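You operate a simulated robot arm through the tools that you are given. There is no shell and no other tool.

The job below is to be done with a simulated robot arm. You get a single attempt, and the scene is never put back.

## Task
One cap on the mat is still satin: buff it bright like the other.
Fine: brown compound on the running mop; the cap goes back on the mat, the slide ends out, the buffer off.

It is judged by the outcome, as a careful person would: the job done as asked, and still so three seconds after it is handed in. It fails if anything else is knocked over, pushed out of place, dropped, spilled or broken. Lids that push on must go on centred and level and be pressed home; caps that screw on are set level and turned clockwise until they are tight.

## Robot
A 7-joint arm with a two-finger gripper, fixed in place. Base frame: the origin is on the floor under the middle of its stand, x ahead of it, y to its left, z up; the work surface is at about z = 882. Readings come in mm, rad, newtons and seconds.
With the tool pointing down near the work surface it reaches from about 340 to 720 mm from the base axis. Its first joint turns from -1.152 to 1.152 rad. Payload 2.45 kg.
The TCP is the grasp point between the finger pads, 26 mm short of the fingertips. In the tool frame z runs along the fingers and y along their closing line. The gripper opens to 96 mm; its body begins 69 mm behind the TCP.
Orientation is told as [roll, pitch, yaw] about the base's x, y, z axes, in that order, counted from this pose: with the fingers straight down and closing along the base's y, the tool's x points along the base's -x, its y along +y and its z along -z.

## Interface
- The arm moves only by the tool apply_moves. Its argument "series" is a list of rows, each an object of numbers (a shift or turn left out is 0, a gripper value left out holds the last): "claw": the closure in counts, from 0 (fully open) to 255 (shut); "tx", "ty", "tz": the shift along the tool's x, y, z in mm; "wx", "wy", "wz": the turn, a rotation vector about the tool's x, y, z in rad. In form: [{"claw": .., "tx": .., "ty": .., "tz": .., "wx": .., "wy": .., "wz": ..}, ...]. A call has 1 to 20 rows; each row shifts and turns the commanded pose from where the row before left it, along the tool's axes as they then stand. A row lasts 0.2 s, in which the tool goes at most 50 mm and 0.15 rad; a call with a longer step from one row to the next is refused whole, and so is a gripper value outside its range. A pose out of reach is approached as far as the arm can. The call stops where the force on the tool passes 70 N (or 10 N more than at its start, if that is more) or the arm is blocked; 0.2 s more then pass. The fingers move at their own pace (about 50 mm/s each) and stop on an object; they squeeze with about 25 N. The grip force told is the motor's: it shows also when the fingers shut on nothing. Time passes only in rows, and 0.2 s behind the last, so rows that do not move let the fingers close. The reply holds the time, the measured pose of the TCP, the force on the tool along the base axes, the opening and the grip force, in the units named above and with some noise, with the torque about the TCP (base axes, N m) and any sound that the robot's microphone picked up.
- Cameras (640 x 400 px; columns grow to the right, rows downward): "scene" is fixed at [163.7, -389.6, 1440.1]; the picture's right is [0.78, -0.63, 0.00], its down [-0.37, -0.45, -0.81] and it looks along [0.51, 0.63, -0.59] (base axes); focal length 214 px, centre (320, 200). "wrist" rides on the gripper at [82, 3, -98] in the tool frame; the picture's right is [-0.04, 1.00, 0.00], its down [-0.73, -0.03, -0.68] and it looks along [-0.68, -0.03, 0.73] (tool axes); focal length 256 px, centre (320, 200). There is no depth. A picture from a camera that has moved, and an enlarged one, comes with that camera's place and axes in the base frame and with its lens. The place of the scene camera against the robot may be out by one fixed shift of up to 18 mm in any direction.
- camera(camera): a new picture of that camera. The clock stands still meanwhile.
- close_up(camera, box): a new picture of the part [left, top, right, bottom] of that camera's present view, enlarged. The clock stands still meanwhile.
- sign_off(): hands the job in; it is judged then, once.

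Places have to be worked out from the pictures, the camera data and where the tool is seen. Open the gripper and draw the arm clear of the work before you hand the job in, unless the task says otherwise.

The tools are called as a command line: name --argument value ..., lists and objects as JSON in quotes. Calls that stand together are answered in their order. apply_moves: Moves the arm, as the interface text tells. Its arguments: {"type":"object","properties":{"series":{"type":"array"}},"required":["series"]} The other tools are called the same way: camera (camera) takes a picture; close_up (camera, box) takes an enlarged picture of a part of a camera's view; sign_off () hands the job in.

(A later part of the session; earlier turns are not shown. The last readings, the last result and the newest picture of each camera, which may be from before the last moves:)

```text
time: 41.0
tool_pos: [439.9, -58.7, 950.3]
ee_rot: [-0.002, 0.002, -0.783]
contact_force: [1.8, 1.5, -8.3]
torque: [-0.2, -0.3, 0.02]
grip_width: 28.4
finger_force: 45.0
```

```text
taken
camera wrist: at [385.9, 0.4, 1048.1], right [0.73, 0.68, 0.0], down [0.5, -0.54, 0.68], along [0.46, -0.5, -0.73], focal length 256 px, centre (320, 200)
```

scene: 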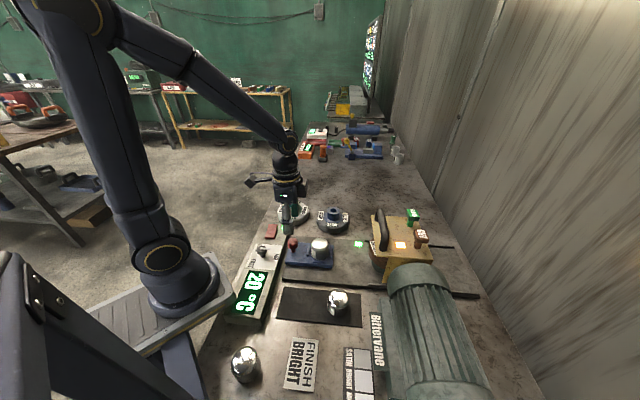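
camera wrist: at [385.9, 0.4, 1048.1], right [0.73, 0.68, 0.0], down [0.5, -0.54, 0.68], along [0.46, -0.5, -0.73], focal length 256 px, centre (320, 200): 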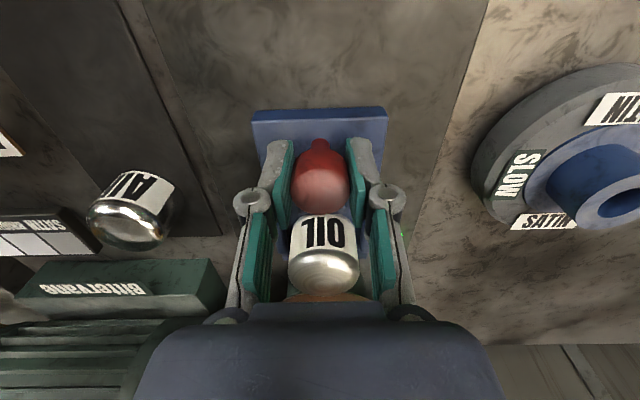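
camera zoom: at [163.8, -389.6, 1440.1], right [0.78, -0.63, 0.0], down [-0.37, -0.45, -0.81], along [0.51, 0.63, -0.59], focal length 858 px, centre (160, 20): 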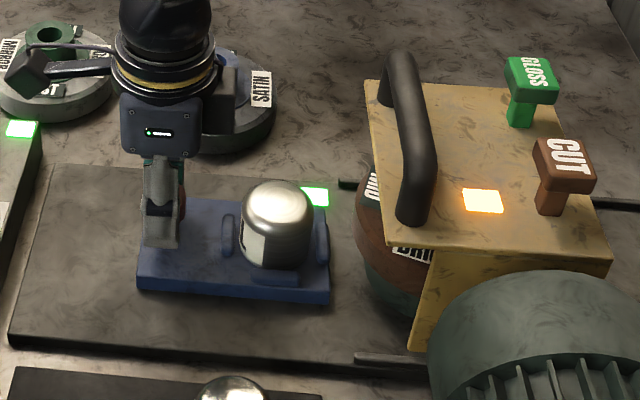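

About 35 mm remain between cap and mop. I advance 24 mm, then continue with finer steps.

apply_moves --series '[{"tx": -6}, {"tx": -6}, {"tx": -6}, {"tx": -6}, {"tx": 0}]'

close_up --camera "scene" --box '[310, 210, 410, 275]'

close_up --camera "scene" --box '[225, 255, 289, 325]'

```text
time: 42.2
tool_pos: [456.0, -75.1, 949.5]
ee_rot: [-0.003, 0.002, -0.783]
contact_force: [-5.1, -4.0, -3.1]
torque: [0.23, 0.39, 0.05]
grip_width: 28.4
finger_force: 44.7
```

```text
6.15 times, centred on (360, 242) of scene
camera zoom: at [163.6, -389.8, 1440.0], right [0.78, -0.63, 0.0], down [-0.37, -0.45, -0.81], along [0.51, 0.63, -0.59], focal length 1320 px, centre (74, -62)
```

zoom: 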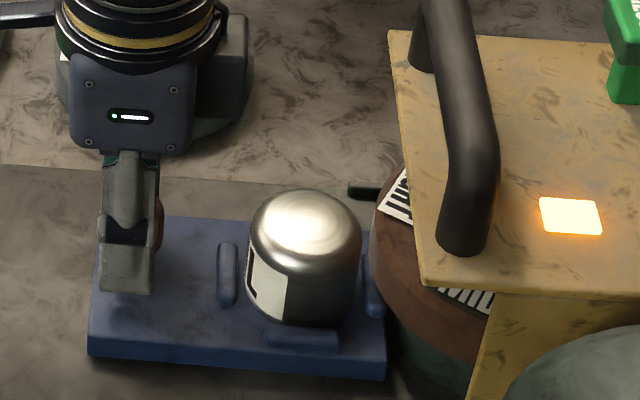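

```text
5.71 times, centred on (257, 290) of scene
camera zoom: at [163.6, -389.8, 1440.0], right [0.78, -0.63, 0.0], down [-0.37, -0.45, -0.81], along [0.51, 0.63, -0.59], focal length 1226 px, centre (680, -314)
```

zoom: 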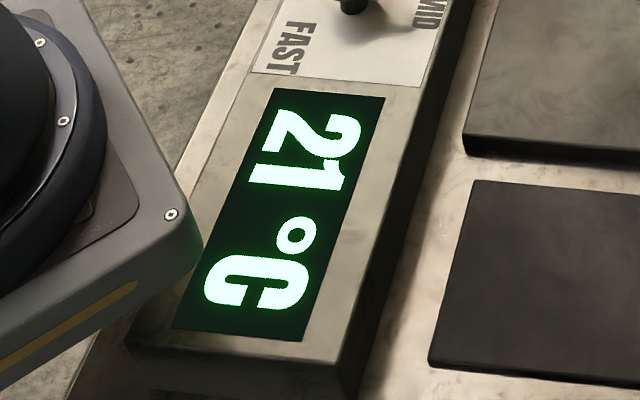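

The display went to 21 °C, so the cap is at or very near the mop. I advance 2 mm steps and watch temperature, force and finish.

apply_moves --series '[{"tx": -2}, {"tx": 0}, {"tx": 0}]'

close_up --camera "scene" --box '[310, 210, 410, 275]'

close_up --camera "scene" --box '[225, 255, 289, 325]'

```text
time: 43.0
tool_pos: [458.5, -77.2, 949.0]
ee_rot: [0.0, -0.002, -0.782]
contact_force: [-6.2, -5.3, -7.4]
torque: [0.03, 0.19, -0.1]
grip_width: 28.7
finger_force: 44.7
```

```text
6.15 times, centred on (360, 242) of scene
camera zoom: at [163.6, -389.8, 1440.0], right [0.78, -0.63, 0.0], down [-0.37, -0.45, -0.81], along [0.51, 0.63, -0.59], focal length 1320 px, centre (74, -62)
```

zoom: 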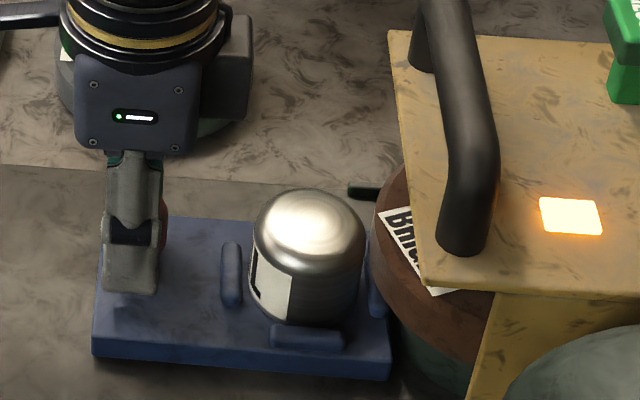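

```text
5.71 times, centred on (257, 290) of scene
camera zoom: at [163.6, -389.8, 1440.0], right [0.78, -0.63, 0.0], down [-0.37, -0.45, -0.81], along [0.51, 0.63, -0.59], focal length 1226 px, centre (680, -314)
```

zoom: 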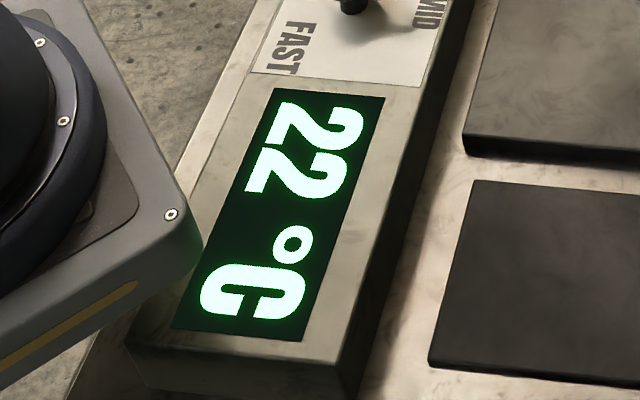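

Temperature 22 °C: buffing has begun. I press 2 mm more and hold about 1.2 s, then check.

apply_moves --series '[{"tx": -2}, {"tx": 0}, {"tx": 0}, {"tx": 0}, {"tx": 0}]'

close_up --camera "scene" --box '[310, 210, 410, 275]'

close_up --camera "scene" --box '[225, 255, 289, 325]'

```text
time: 44.2
tool_pos: [458.4, -77.0, 949.5]
ee_rot: [-0.001, 0.003, -0.783]
contact_force: [-19.0, 5.5, 6.1]
torque: [0.05, 0.22, 0.02]
grip_width: 28.5
finger_force: 45.2
```

```text
6.15 times, centred on (360, 242) of scene
camera zoom: at [163.1, -389.5, 1440.2], right [0.78, -0.63, 0.0], down [-0.37, -0.45, -0.81], along [0.51, 0.63, -0.59], focal length 1320 px, centre (74, -62)
```

zoom: 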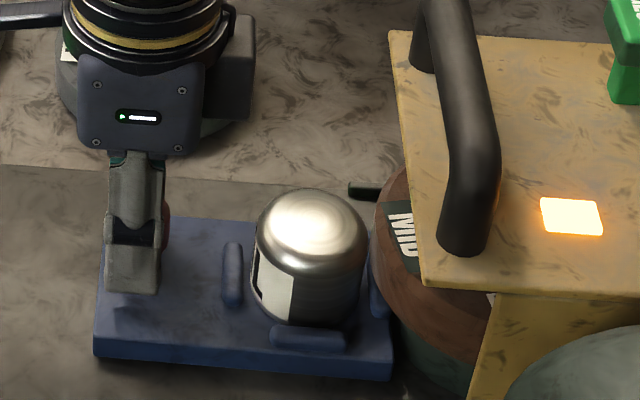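

```text
5.71 times, centred on (257, 290) of scene
camera zoom: at [163.1, -389.5, 1440.2], right [0.78, -0.63, 0.0], down [-0.37, -0.45, -0.81], along [0.51, 0.63, -0.59], focal length 1226 px, centre (680, -314)
```

zoom: 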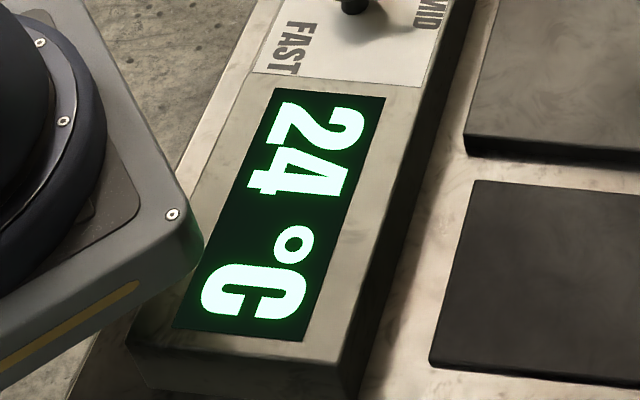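

The slide has reached resistance (17 N along the slide). I hold here without pushing further and watch the temperature and finish.

apply_moves --series '[{"tx": 0}, {"tx": 0}, {"tx": 0}, {"tx": 0}, {"tx": 0}, {"tx": 0}, {"tx": 0}]'

close_up --camera "scene" --box '[340, 230, 380, 270]'

close_up --camera "scene" --box '[225, 255, 289, 325]'

close_up --camera "scene" --box '[310, 210, 410, 275]'

```text
time: 45.8
tool_pos: [458.6, -76.8, 949.4]
ee_rot: [-0.003, 0.004, -0.783]
contact_force: [-17.1, 7.7, 4.2]
torque: [0.13, 0.31, 0.0]
grip_width: 28.7
finger_force: 45.0
```

```text
10.00 times, centred on (360, 250) of scene
camera zoom: at [163.2, -389.4, 1440.2], right [0.78, -0.63, 0.0], down [-0.37, -0.45, -0.81], along [0.51, 0.63, -0.59], focal length 2145 px, centre (-80, -300)
```

zoom: 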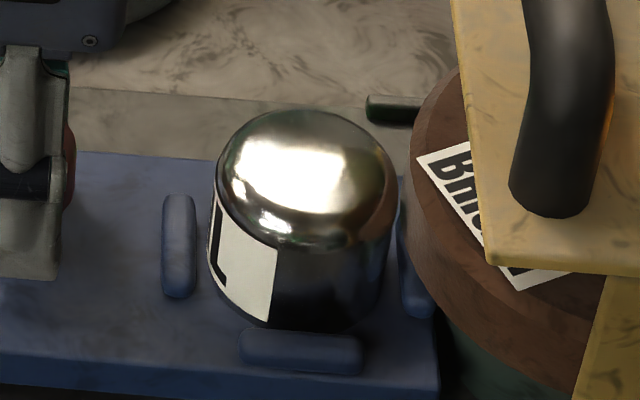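

```text
5.71 times, centred on (257, 290) of scene
camera zoom: at [163.2, -389.4, 1440.2], right [0.78, -0.63, 0.0], down [-0.37, -0.45, -0.81], along [0.51, 0.63, -0.59], focal length 1226 px, centre (680, -314)
```

zoom: 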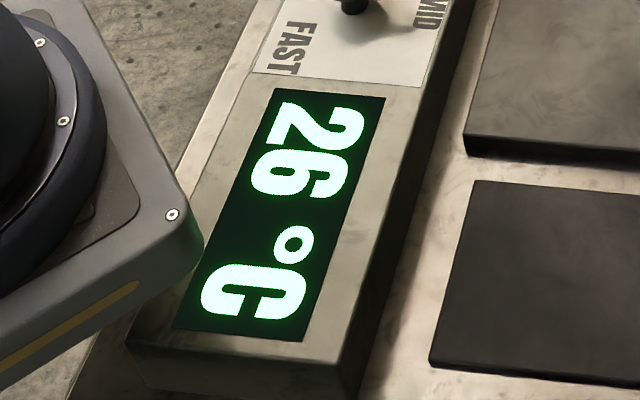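

```text
6.15 times, centred on (360, 242) of scene
camera zoom: at [163.2, -389.4, 1440.2], right [0.78, -0.63, 0.0], down [-0.37, -0.45, -0.81], along [0.51, 0.63, -0.59], focal length 1320 px, centre (74, -62)
```

zoom: 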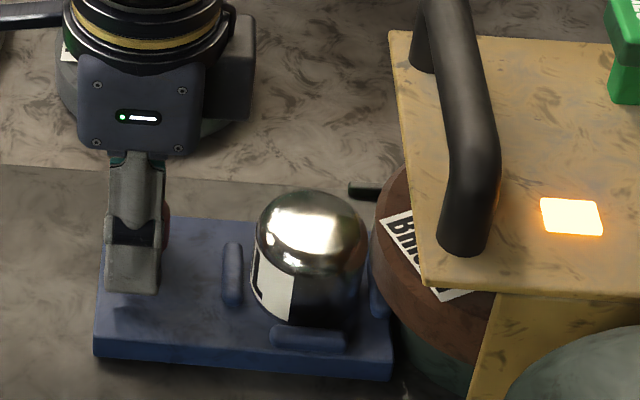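

The cap's finish changed to bright at 26 °C. I withdraw the slide at once, 30 mm first, and compare with the AIR cap.

apply_moves --series '[{"tx": 5}, {"tx": 8}, {"tx": 9}, {"tx": 10}]'

close_up --camera "scene" --box '[310, 225, 370, 265]'

close_up --camera "scene" --box '[310, 280, 370, 320]'

close_up --camera "scene" --box '[225, 255, 289, 325]'

```text
time: 46.8
tool_pos: [437.0, -55.2, 951.0]
ee_rot: [0.0, -0.002, -0.781]
contact_force: [-2.7, -4.8, -0.9]
torque: [-0.7, -0.58, 0.04]
grip_width: 28.6
finger_force: 45.4
```

```text
10.00 times, centred on (340, 245) of scene
camera zoom: at [163.6, -389.8, 1440.0], right [0.78, -0.63, 0.0], down [-0.37, -0.45, -0.81], along [0.51, 0.63, -0.59], focal length 2145 px, centre (120, -250)
```

zoom: 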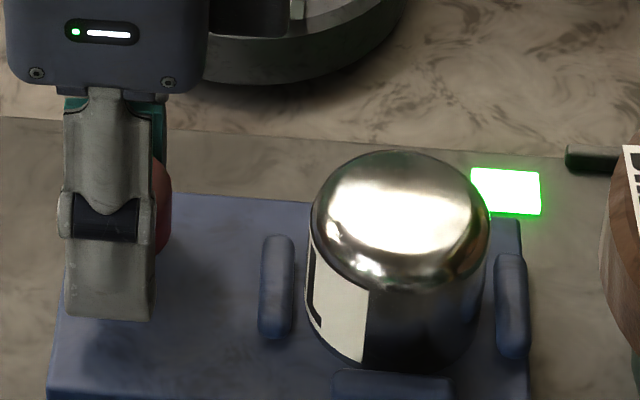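

```text
10.00 times, centred on (340, 300) of scene
camera zoom: at [163.6, -389.8, 1440.0], right [0.78, -0.63, 0.0], down [-0.37, -0.45, -0.81], along [0.51, 0.63, -0.59], focal length 2145 px, centre (120, -800)
```

zoom: 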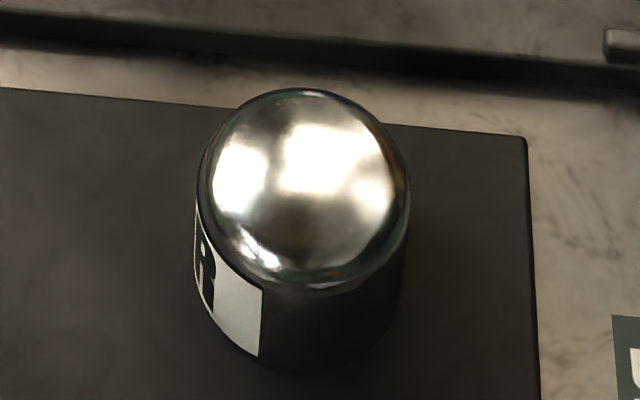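

```text
5.71 times, centred on (257, 290) of scene
camera zoom: at [163.6, -389.8, 1440.0], right [0.78, -0.63, 0.0], down [-0.37, -0.45, -0.81], along [0.51, 0.63, -0.59], focal length 1226 px, centre (680, -314)
```

zoom: 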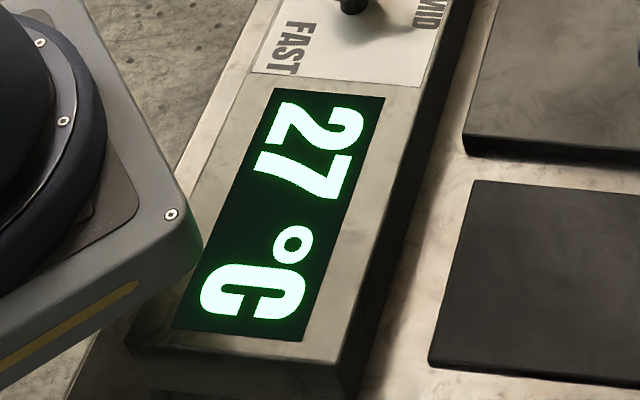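

The cap now shows mirror-like highlights; I compare both caps through the wrist camera before deciding whether more buffing is needed.

camera --camera "wrist"

close_up --camera "wrist" --box '[272, 200, 368, 300]'

close_up --camera "wrist" --box '[80, 160, 190, 250]'

close_up --camera "scene" --box '[330, 230, 362, 262]'

close_up --camera "scene" --box '[322, 285, 354, 317]'

close_up --camera "scene" --box '[228, 340, 264, 390]'

```text
taken
camera wrist: at [382.9, 3.2, 1047.9], right [0.73, 0.68, 0.0], down [0.5, -0.54, 0.68], along [0.46, -0.5, -0.73], focal length 256 px, centre (320, 200)
```

wrist: 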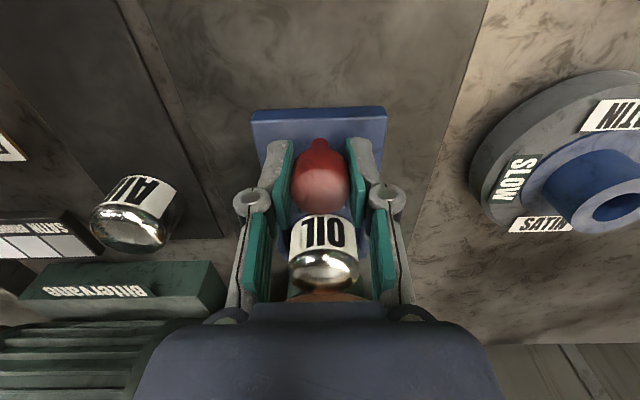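

```text
4.00 times, centred on (320, 250) of wrist
camera zoom: at [382.9, 3.2, 1047.9], right [0.73, 0.68, 0.0], down [0.5, -0.54, 0.68], along [0.46, -0.5, -0.73], focal length 1024 px, centre (320, 0)
```

zoom: 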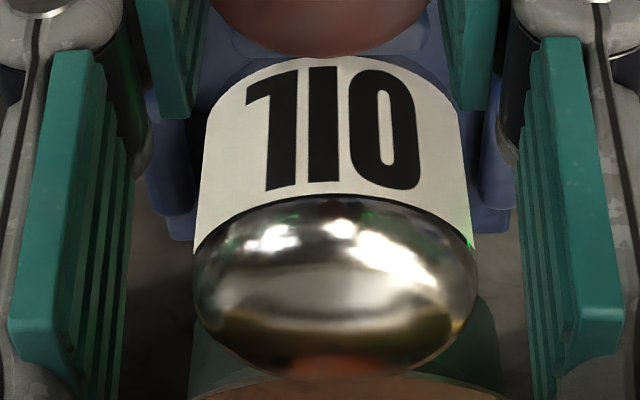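

```text
4.44 times, centred on (135, 205) of wrist
camera zoom: at [382.9, 3.2, 1047.9], right [0.73, 0.68, 0.0], down [0.5, -0.54, 0.68], along [0.46, -0.5, -0.73], focal length 1138 px, centre (1142, 178)
```

zoom: 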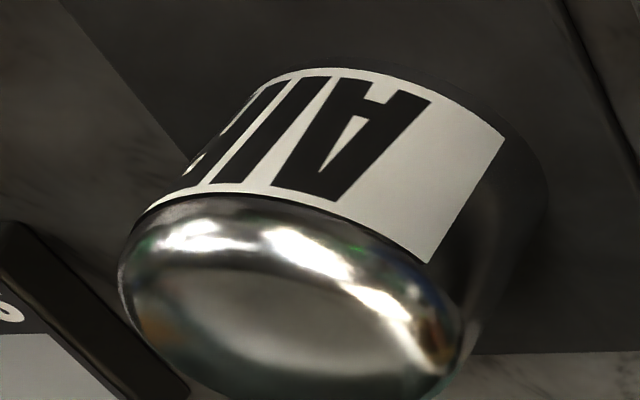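

```text
12.50 times, centred on (346, 246) of scene
camera zoom: at [163.6, -389.8, 1440.0], right [0.78, -0.63, 0.0], down [-0.37, -0.45, -0.81], along [0.51, 0.63, -0.59], focal length 2681 px, centre (-5, -375)
```

zoom: 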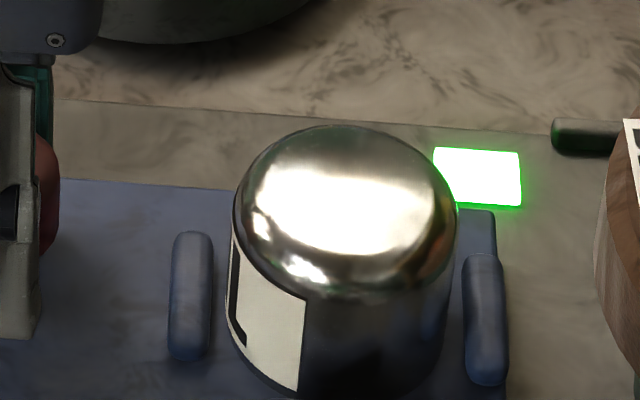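

```text
12.50 times, centred on (338, 301) of scene
camera zoom: at [163.6, -389.8, 1440.0], right [0.78, -0.63, 0.0], down [-0.37, -0.45, -0.81], along [0.51, 0.63, -0.59], focal length 2681 px, centre (95, -1062)
```

zoom: 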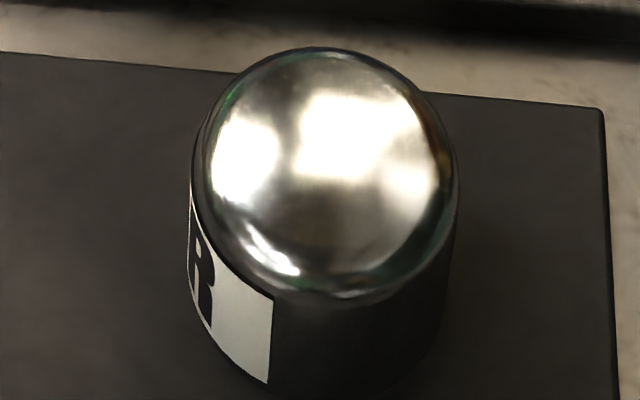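

```text
8.00 times, centred on (246, 365) of scene
camera zoom: at [163.6, -389.8, 1440.0], right [0.78, -0.63, 0.0], down [-0.37, -0.45, -0.81], along [0.51, 0.63, -0.59], focal length 1716 px, centre (912, -1120)
```

zoom: 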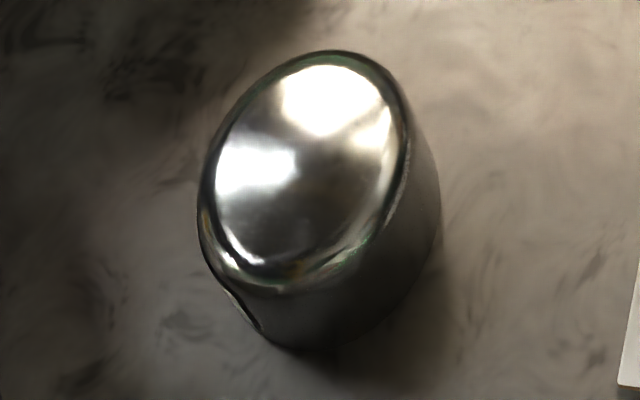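

Both caps show equally crisp highlights, so the OIL cap is bright like AIR. I bring the slide back out to its starting position.

apply_moves --series '[{"tx": 10}, {"tx": 10}, {"tx": 10}, {"tx": 10}, {"tx": 10}, {"tx": 10}, {"tx": 8}, {"tx": 6}, {"tx": 4}, {"tx": 2}, {"tx": 0}]'

close_up --camera "scene" --box '[270, 215, 350, 275]'

close_up --camera "scene" --box '[225, 215, 325, 325]'

```text
time: 49.2
tool_pos: [380.7, 1.9, 948.1]
ee_rot: [0.0, 0.0, -0.781]
contact_force: [-0.1, -0.8, 2.0]
torque: [-0.18, -0.19, 0.13]
grip_width: 28.6
finger_force: 45.1
```

```text
6.67 times, centred on (310, 245) of scene
camera zoom: at [163.6, -389.6, 1440.1], right [0.78, -0.63, 0.0], down [-0.37, -0.45, -0.81], along [0.51, 0.63, -0.59], focal length 1430 px, centre (387, -100)
```

zoom: 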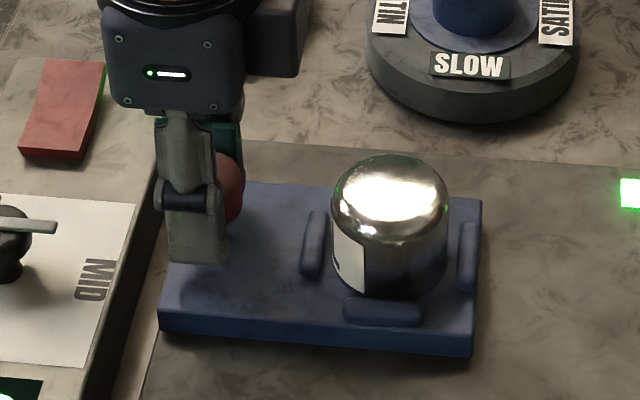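

```text
3.64 times, centred on (275, 270) of scene
camera zoom: at [163.6, -389.6, 1440.1], right [0.78, -0.63, 0.0], down [-0.37, -0.45, -0.81], along [0.51, 0.63, -0.59], focal length 780 px, centre (484, -54)
```

zoom: 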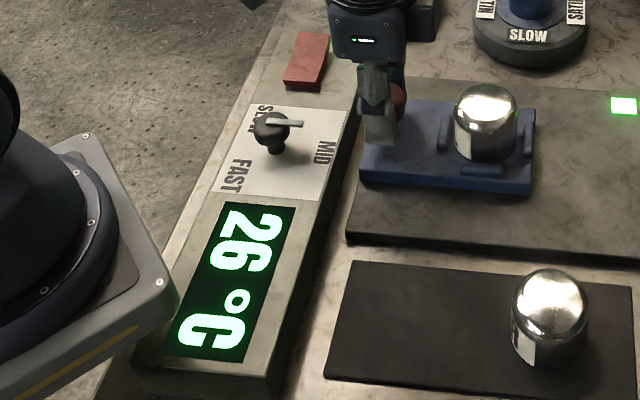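

The slide is within about 2 mm of its original out position. I ease it the rest of the way and watch for the stop.

apply_moves --series '[{"tx": 1.5}, {"tx": 1}, {"tx": 0}]'

close_up --camera "scene" --box '[285, 225, 345, 270]'

```text
time: 50.0
tool_pos: [379.4, 1.3, 949.9]
ee_rot: [0.0, -0.002, -0.784]
contact_force: [4.9, -2.7, -4.1]
torque: [0.16, 0.16, -0.03]
grip_width: 28.7
finger_force: 45.6
```

```text
8.89 times, centred on (315, 248) of scene
camera zoom: at [163.8, -389.7, 1440.0], right [0.78, -0.63, 0.0], down [-0.37, -0.45, -0.81], along [0.51, 0.63, -0.59], focal length 1906 px, centre (364, -222)
```

zoom: 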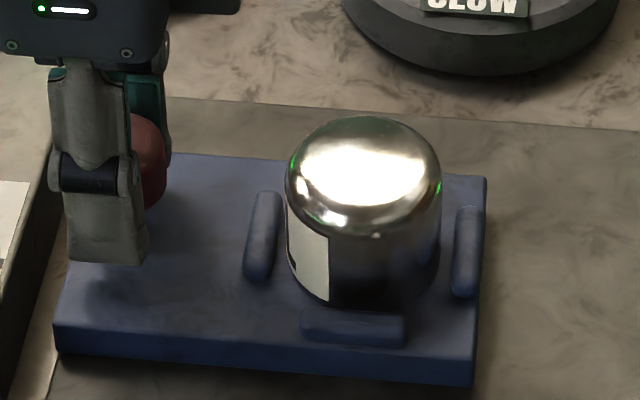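

The slide is back at its out stop. I release the knob and lift away.

apply_moves --series '[{"claw": 150}, {"claw": 90}, {"claw": 90}, {"tz": -20}, {"tz": -45}, {"tz": -45}]'

close_up --camera "scene" --box '[240, 210, 340, 275]'

camera --camera "wrist"

```text
time: 51.4
tool_pos: [380.3, 1.4, 1063.4]
ee_rot: [-0.003, 0.001, -0.782]
contact_force: [-0.8, -0.2, 0.5]
torque: [0.0, 0.01, -0.02]
grip_width: 62.2
finger_force: 0.0
```

```text
6.15 times, centred on (290, 242) of scene
camera zoom: at [163.6, -389.6, 1440.1], right [0.78, -0.63, 0.0], down [-0.37, -0.45, -0.81], along [0.51, 0.63, -0.59], focal length 1320 px, centre (505, -62)
```

zoom: 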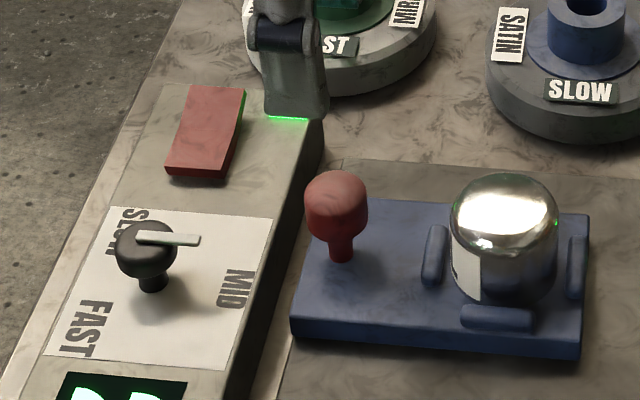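

```text
taken
camera wrist: at [325.3, 61.3, 1161.8], right [0.73, 0.68, 0.0], down [0.5, -0.54, 0.68], along [0.46, -0.5, -0.73], focal length 256 px, centre (320, 200)
```

wrist: 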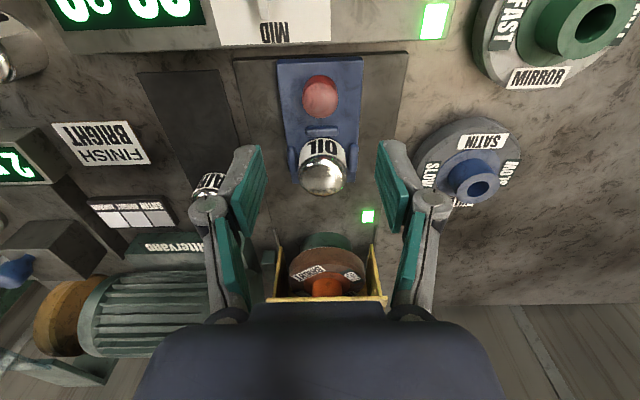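

Now the rocker's far half stands raised. I move above that half with closed fingers and switch the buffer off.

apply_moves --series '[{"claw": 255, "tx": 27, "ty": 25}, {"tx": 27, "ty": 25}, {"tx": 27, "ty": 25}, {"tz": 0}, {"tz": 40}, {"tz": 40}, {"tz": 0}]'

close_up --camera "scene" --box '[240, 208, 304, 248]'

close_up --camera "wrist" --box '[240, 60, 400, 200]'

```text
time: 53.0
tool_pos: [374.4, 112.6, 981.1]
ee_rot: [0.002, 0.001, -0.782]
contact_force: [0.3, -0.1, -0.3]
torque: [0.0, 0.03, 0.0]
grip_width: 0.0
finger_force: 25.4
```

```text
10.00 times, centred on (272, 228) of scene
camera zoom: at [163.7, -389.6, 1440.1], right [0.78, -0.63, 0.0], down [-0.37, -0.45, -0.81], along [0.51, 0.63, -0.59], focal length 2145 px, centre (800, -80)
```

zoom: 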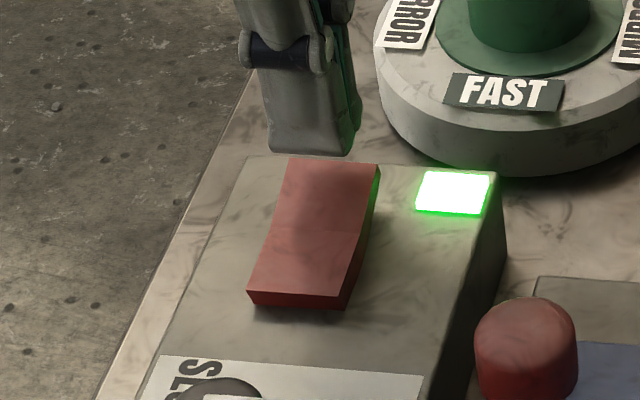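

```text
2.86 times, centred on (320, 130) of wrist
camera zoom: at [319.8, 172.5, 1079.9], right [0.73, 0.68, 0.0], down [0.5, -0.54, 0.68], along [0.46, -0.5, -0.73], focal length 731 px, centre (320, 400)
```

zoom: 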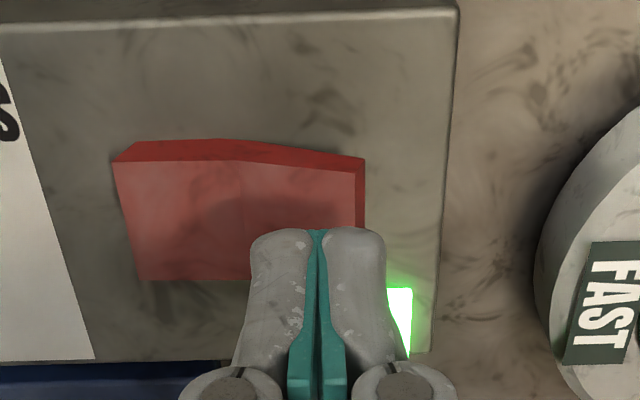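

The fingertips line up over the raised far half. I press down with the same small steps.

apply_moves --series '[{"tz": 10}, {"tz": 4}, {"tz": 2}, {"tz": 2}, {"tz": 2}, {"tz": 0}]'

close_up --camera "scene" --box '[240, 208, 304, 248]'

```text
time: 54.4
tool_pos: [374.6, 112.7, 960.0]
ee_rot: [-0.002, -0.001, -0.782]
contact_force: [0.0, -0.4, 0.2]
torque: [0.01, 0.02, 0.01]
grip_width: 0.1
finger_force: 25.0
```

```text
10.00 times, centred on (272, 228) of scene
camera zoom: at [163.7, -389.6, 1440.1], right [0.78, -0.63, 0.0], down [-0.37, -0.45, -0.81], along [0.51, 0.63, -0.59], focal length 2145 px, centre (800, -80)
```

zoom: 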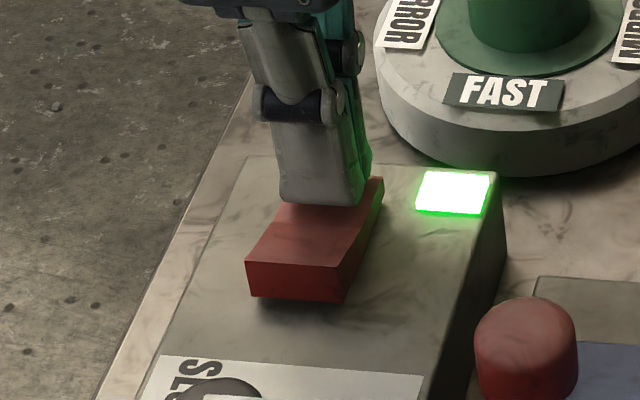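

The rocker has tipped back but the lamp is still lit. I press a little further.

apply_moves --series '[{"tz": 2}, {"tz": 0}]'

close_up --camera "scene" --box '[240, 208, 304, 248]'

```text
time: 55.0
tool_pos: [374.2, 113.4, 958.8]
ee_rot: [0.002, -0.002, -0.782]
contact_force: [-1.8, -0.4, 21.6]
torque: [-0.15, 0.19, -0.03]
grip_width: 0.0
finger_force: 24.6
```

```text
10.00 times, centred on (272, 228) of scene
camera zoom: at [163.3, -389.7, 1440.1], right [0.78, -0.63, 0.0], down [-0.37, -0.45, -0.81], along [0.51, 0.63, -0.59], focal length 2145 px, centre (800, -80)
```

zoom: 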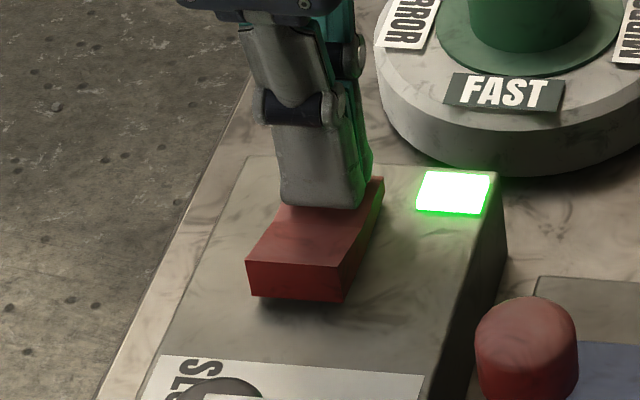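

Force is 21.6 N and the lamp is still on. I press another millimetre and see.

apply_moves --series '[{"tz": 1.2}, {"tz": 0}, {"tz": 0}]'

close_up --camera "scene" --box '[240, 208, 304, 248]'

```text
time: 55.8
tool_pos: [375.6, 113.7, 959.0]
ee_rot: [0.005, -0.003, -0.781]
contact_force: [-6.1, -2.9, 68.5]
torque: [-0.33, 0.53, -0.01]
grip_width: 0.0
finger_force: 25.1
```

```text
10.00 times, centred on (272, 228) of scene
camera zoom: at [162.7, -390.0, 1440.1], right [0.78, -0.63, 0.0], down [-0.37, -0.45, -0.81], along [0.51, 0.63, -0.59], focal length 2145 px, centre (800, -80)
```

zoom: 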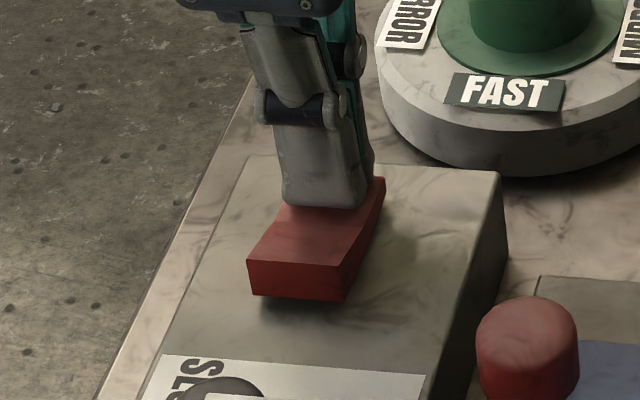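

The lamp is out: the buffer is off. I back off at once and rise, then check the rocker and mop.

apply_moves --series '[{"tz": -3}, {"tz": -20}, {"tz": -40}, {"tz": -45}]'

camera --camera "scene"

close_up --camera "scene" --box '[240, 208, 304, 248]'

close_up --camera "scene" --box '[340, 195, 460, 280]'

```text
time: 56.8
tool_pos: [374.2, 112.5, 1068.3]
ee_rot: [-0.001, 0.0, -0.782]
contact_force: [0.3, 0.3, 0.3]
torque: [-0.02, 0.0, -0.01]
grip_width: 0.0
finger_force: 24.8
```

```text
taken
```

scene: 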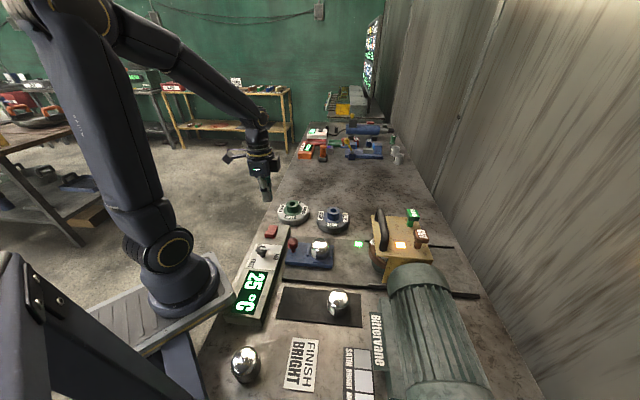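

```text
10.00 times, centred on (272, 228) of scene
camera zoom: at [163.6, -389.6, 1440.1], right [0.78, -0.63, 0.0], down [-0.37, -0.45, -0.81], along [0.51, 0.63, -0.59], focal length 2145 px, centre (800, -80)
```

zoom: 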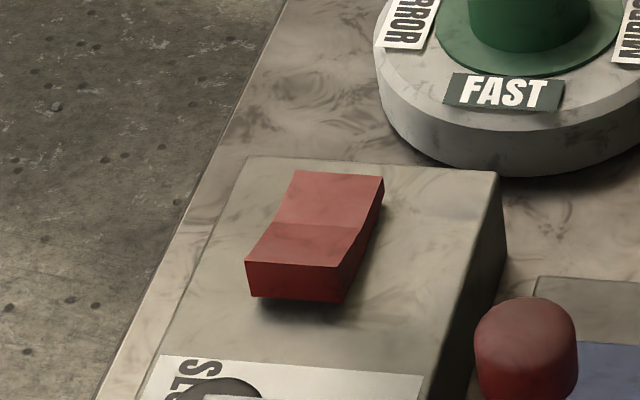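

```text
4.71 times, centred on (400, 238) of scene
camera zoom: at [163.6, -389.6, 1440.1], right [0.78, -0.63, 0.0], down [-0.37, -0.45, -0.81], along [0.51, 0.63, -0.59], focal length 1009 px, centre (-56, 24)
```

zoom: 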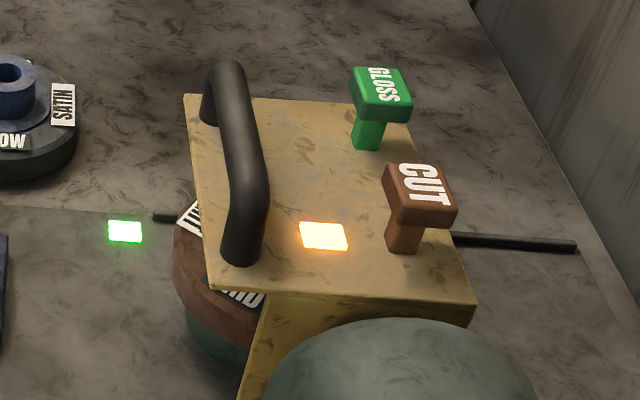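

Buffer off, rocker back as at first. I open the gripper and go back above the cap in the nest.

apply_moves --series '[{"claw": 70, "tx": -41.9, "ty": -18.6}, {"tx": -41.9, "ty": -18.6}, {"tx": -41.9, "ty": -18.6}, {"tx": -41.9, "ty": -18.6}, {"tz": 30}, {"tz": 0}]'

camera --camera "wrist"

close_up --camera "wrist" --box '[240, 70, 400, 190]'

close_up --camera "scene" --box '[280, 210, 360, 270]'

```text
time: 58.2
tool_pos: [442.4, -57.7, 1032.9]
ee_rot: [-0.001, 0.001, -0.783]
contact_force: [-0.5, 0.0, 0.3]
torque: [0.0, -0.01, 0.0]
grip_width: 69.5
finger_force: 0.1
```

```text
taken
camera wrist: at [387.4, 1.4, 1132.2], right [0.73, 0.68, 0.0], down [0.5, -0.54, 0.68], along [0.46, -0.5, -0.73], focal length 256 px, centre (320, 200)
```

wrist: 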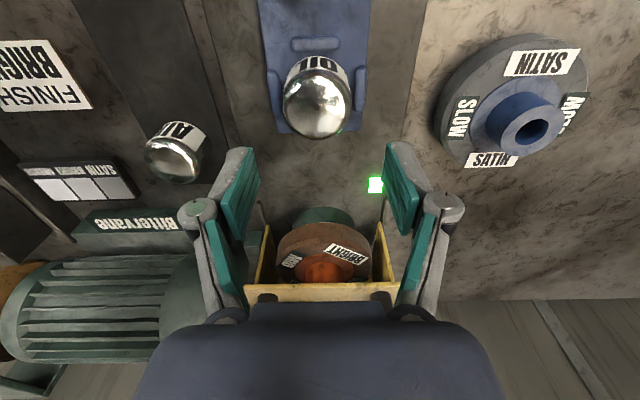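

```text
3.33 times, centred on (320, 130) of wrist
camera zoom: at [387.4, 1.4, 1132.2], right [0.73, 0.68, 0.0], down [0.5, -0.54, 0.68], along [0.46, -0.5, -0.73], focal length 853 px, centre (320, 433)
```

zoom: 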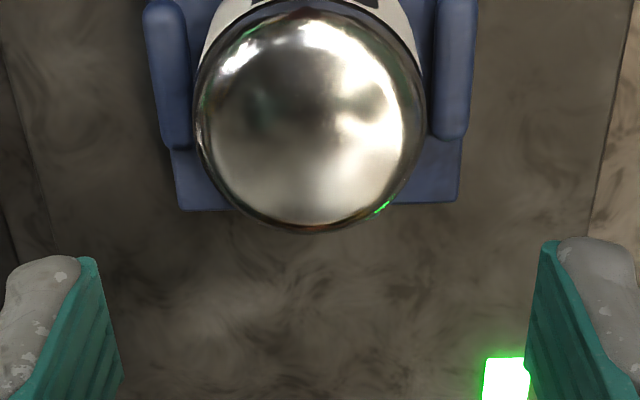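

```text
6.67 times, centred on (320, 240) of scene
camera zoom: at [163.7, -389.7, 1440.1], right [0.78, -0.63, 0.0], down [-0.37, -0.45, -0.81], along [0.51, 0.63, -0.59], focal length 1430 px, centre (320, -67)
```

zoom: 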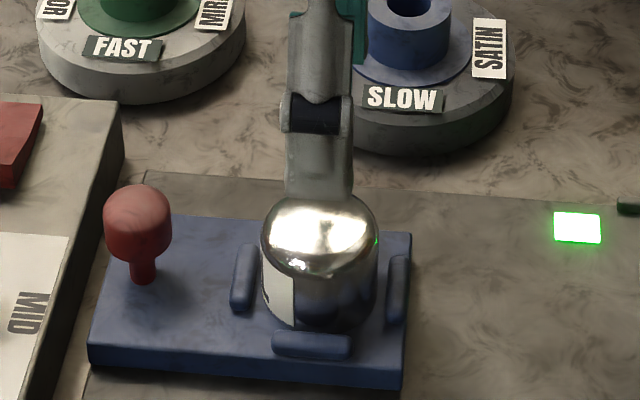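

The OIL cap now reflects as crisply as AIR. I shift 2 mm to centre on it and descend to the same grasp height, z≈950.

apply_moves --series '[{"ty": -2.0, "tx": 0.5}, {"tz": 40}, {"tz": 28}, {"tz": 0}]'

close_up --camera "wrist" --box '[220, 60, 420, 220]'

close_up --camera "scene" --box '[285, 225, 345, 270]'

```text
time: 59.2
tool_pos: [441.4, -59.3, 965.9]
ee_rot: [-0.001, -0.001, -0.782]
contact_force: [0.4, 0.1, -1.3]
torque: [-0.03, 0.0, -0.02]
grip_width: 69.9
finger_force: 0.0
```

```text
2.50 times, centred on (320, 140) of wrist
camera zoom: at [386.2, -0.1, 1064.3], right [0.73, 0.68, 0.0], down [0.5, -0.54, 0.68], along [0.46, -0.5, -0.73], focal length 640 px, centre (320, 350)
```

zoom: 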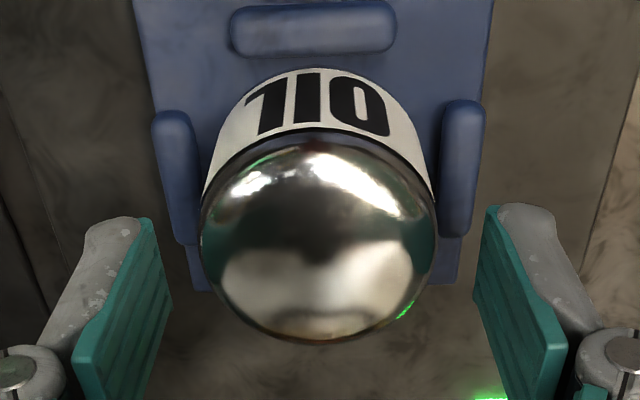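

```text
8.89 times, centred on (315, 248) of scene
camera zoom: at [163.7, -389.6, 1440.1], right [0.78, -0.63, 0.0], down [-0.37, -0.45, -0.81], along [0.51, 0.63, -0.59], focal length 1906 px, centre (364, -222)
```

zoom: 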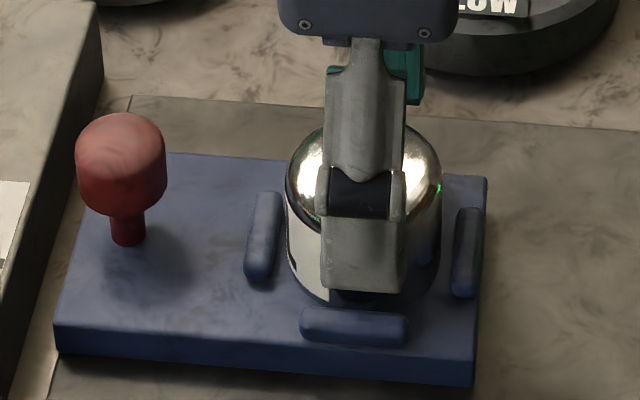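

Centred. I lower the final 15 mm and close.

apply_moves --series '[{"tz": 10}, {"tz": 5.5}, {"tz": 0}, {"claw": 110}, {"claw": 140}, {"claw": 180}, {"claw": 200}, {"claw": 200}]'

close_up --camera "wrist" --box '[220, 60, 420, 220]'

```text
time: 61.0
tool_pos: [440.5, -59.2, 950.9]
ee_rot: [0.0, -0.001, -0.782]
contact_force: [-0.2, 0.3, 0.3]
torque: [-0.02, 0.0, 0.03]
grip_width: 51.2
finger_force: 24.9
```

```text
2.50 times, centred on (320, 140) of wrist
camera zoom: at [385.4, 0.1, 1049.1], right [0.73, 0.68, 0.0], down [0.5, -0.54, 0.68], along [0.46, -0.5, -0.73], focal length 640 px, centre (320, 350)
```

zoom: 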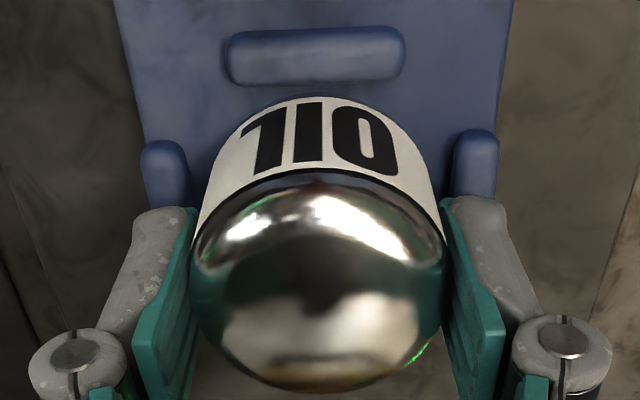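

The cap is gripped (51.2 mm). I lift it clear and carry it back above its original place on the mat.

apply_moves --series '[{"tz": -5}, {"tz": -20}, {"tz": -25}, {"tz": -25}, {"tx": 7.9, "ty": -36.5}, {"tx": 7.9, "ty": -36.5}, {"tx": 7.9, "ty": -36.5}, {"tx": 7.9, "ty": -36.4}, {"tz": 0}]'

camera --camera "wrist"

close_up --camera "scene" --box '[260, 230, 380, 330]'

```text
time: 63.0
tool_pos: [313.6, -140.4, 1023.1]
ee_rot: [0.0, -0.002, -0.782]
contact_force: [0.1, -0.3, -3.3]
torque: [0.03, 0.0, -0.01]
grip_width: 51.2
finger_force: 25.1
```

```text
taken
camera wrist: at [259.3, -81.4, 1122.6], right [0.73, 0.68, 0.0], down [0.5, -0.54, 0.68], along [0.46, -0.5, -0.73], focal length 256 px, centre (320, 200)
```

wrist: 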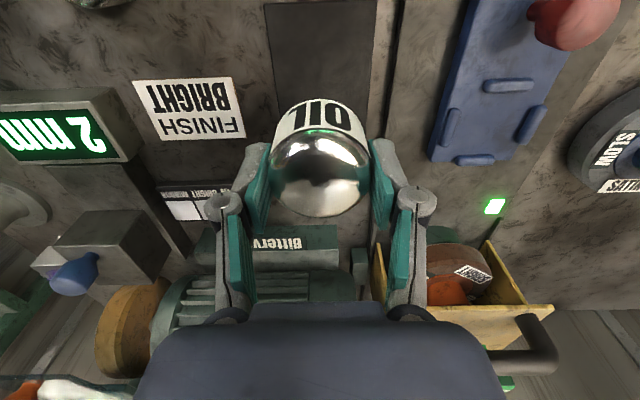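

```text
4.00 times, centred on (320, 280) of scene
camera zoom: at [163.7, -389.7, 1440.1], right [0.78, -0.63, 0.0], down [-0.37, -0.45, -0.81], along [0.51, 0.63, -0.59], focal length 858 px, centre (320, -120)
```

zoom: 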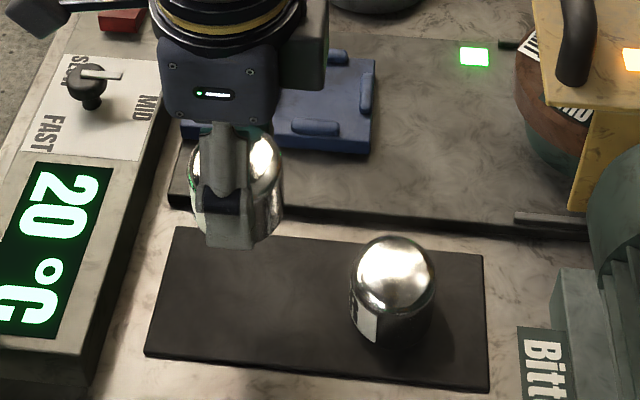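

Over the original spot, display back to 20 °C. I lower toward the mat in stages.

apply_moves --series '[{"tz": 40}, {"tz": 35}, {"tz": 15}, {"tz": 3}, {"tz": 0}]'

close_up --camera "scene" --box '[270, 270, 370, 335]'

```text
time: 64.2
tool_pos: [314.4, -141.0, 932.0]
ee_rot: [0.001, 0.002, -0.781]
contact_force: [0.1, 0.6, -1.6]
torque: [0.01, -0.01, 0.01]
grip_width: 51.4
finger_force: 25.6
```

```text
6.15 times, centred on (320, 302) of scene
camera zoom: at [163.7, -389.6, 1440.1], right [0.78, -0.63, 0.0], down [-0.37, -0.45, -0.81], along [0.51, 0.63, -0.59], focal length 1320 px, centre (320, -431)
```

zoom: 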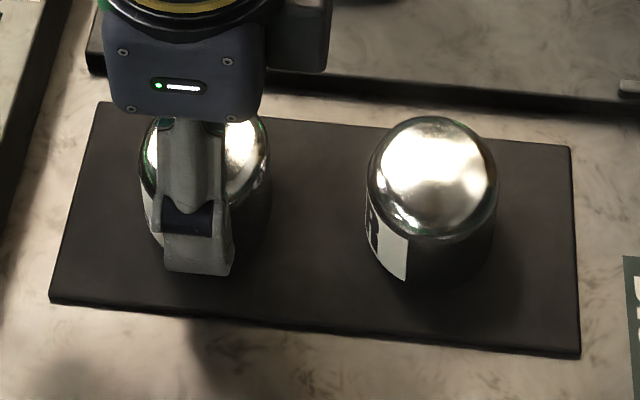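

About 7 mm to go. I continue in small steps until contact.

apply_moves --series '[{"tz": 3}, {"tz": 2}, {"tz": 1}, {"tz": 0}]'

apply_moves --series '[{"tz": 1}, {"tz": 0}]'

```text
time: 65.2
tool_pos: [312.5, -141.0, 925.7]
ee_rot: [0.001, -0.001, -0.783]
contact_force: [-0.8, -0.2, -2.9]
torque: [-0.02, 0.03, 0.01]
grip_width: 51.2
finger_force: 24.8
```

```text
time: 65.8
tool_pos: [314.7, -140.6, 924.5]
ee_rot: [0.0, 0.001, -0.782]
contact_force: [-0.6, 0.1, -2.3]
torque: [0.04, -0.04, 0.02]
grip_width: 51.4
finger_force: 25.1
```

apply_moves --series '[{"tz": 0.7}, {"tz": 0}]'

apply_moves --series '[{"tz": 0.7}, {"tz": 0}]'

```text
time: 66.4
tool_pos: [314.2, -140.2, 924.3]
ee_rot: [0.0, 0.0, -0.781]
contact_force: [0.1, 0.9, 4.2]
torque: [-0.05, -0.01, -0.01]
grip_width: 51.5
finger_force: 25.3
```

```text
time: 67.0
tool_pos: [313.8, -141.3, 923.3]
ee_rot: [0.0, -0.001, -0.782]
contact_force: [-1.2, -1.8, 17.6]
torque: [-0.02, 0.06, 0.04]
grip_width: 51.2
finger_force: 24.9
```

The cap is down on the mat (17.6 N). I ease off slightly and open to about 68 mm.

apply_moves --series '[{"tz": -0.8}, {"claw": 115}, {"claw": 95}, {"claw": 75}, {"claw": 75}]'

close_up --camera "wrist" --box '[200, 80, 440, 230]'

close_up --camera "scene" --box '[270, 260, 370, 325]'

```text
time: 68.2
tool_pos: [314.2, -140.1, 925.1]
ee_rot: [-0.002, 0.0, -0.781]
contact_force: [-0.1, 0.3, -0.3]
torque: [-0.01, -0.02, 0.02]
grip_width: 67.9
finger_force: 0.1
```

```text
2.67 times, centred on (320, 155) of wrist
camera zoom: at [258.7, -81.0, 1023.2], right [0.73, 0.68, 0.0], down [0.5, -0.54, 0.68], along [0.46, -0.5, -0.73], focal length 683 px, centre (320, 320)
```

zoom: 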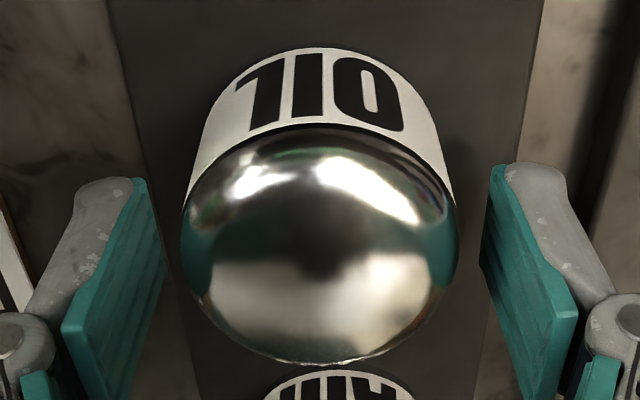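

```text
6.15 times, centred on (320, 292) of scene
camera zoom: at [163.7, -389.6, 1440.1], right [0.78, -0.63, 0.0], down [-0.37, -0.45, -0.81], along [0.51, 0.63, -0.59], focal length 1320 px, centre (320, -369)
```

zoom: 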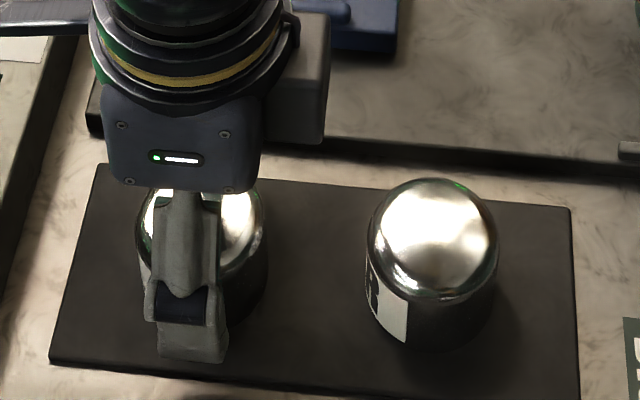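

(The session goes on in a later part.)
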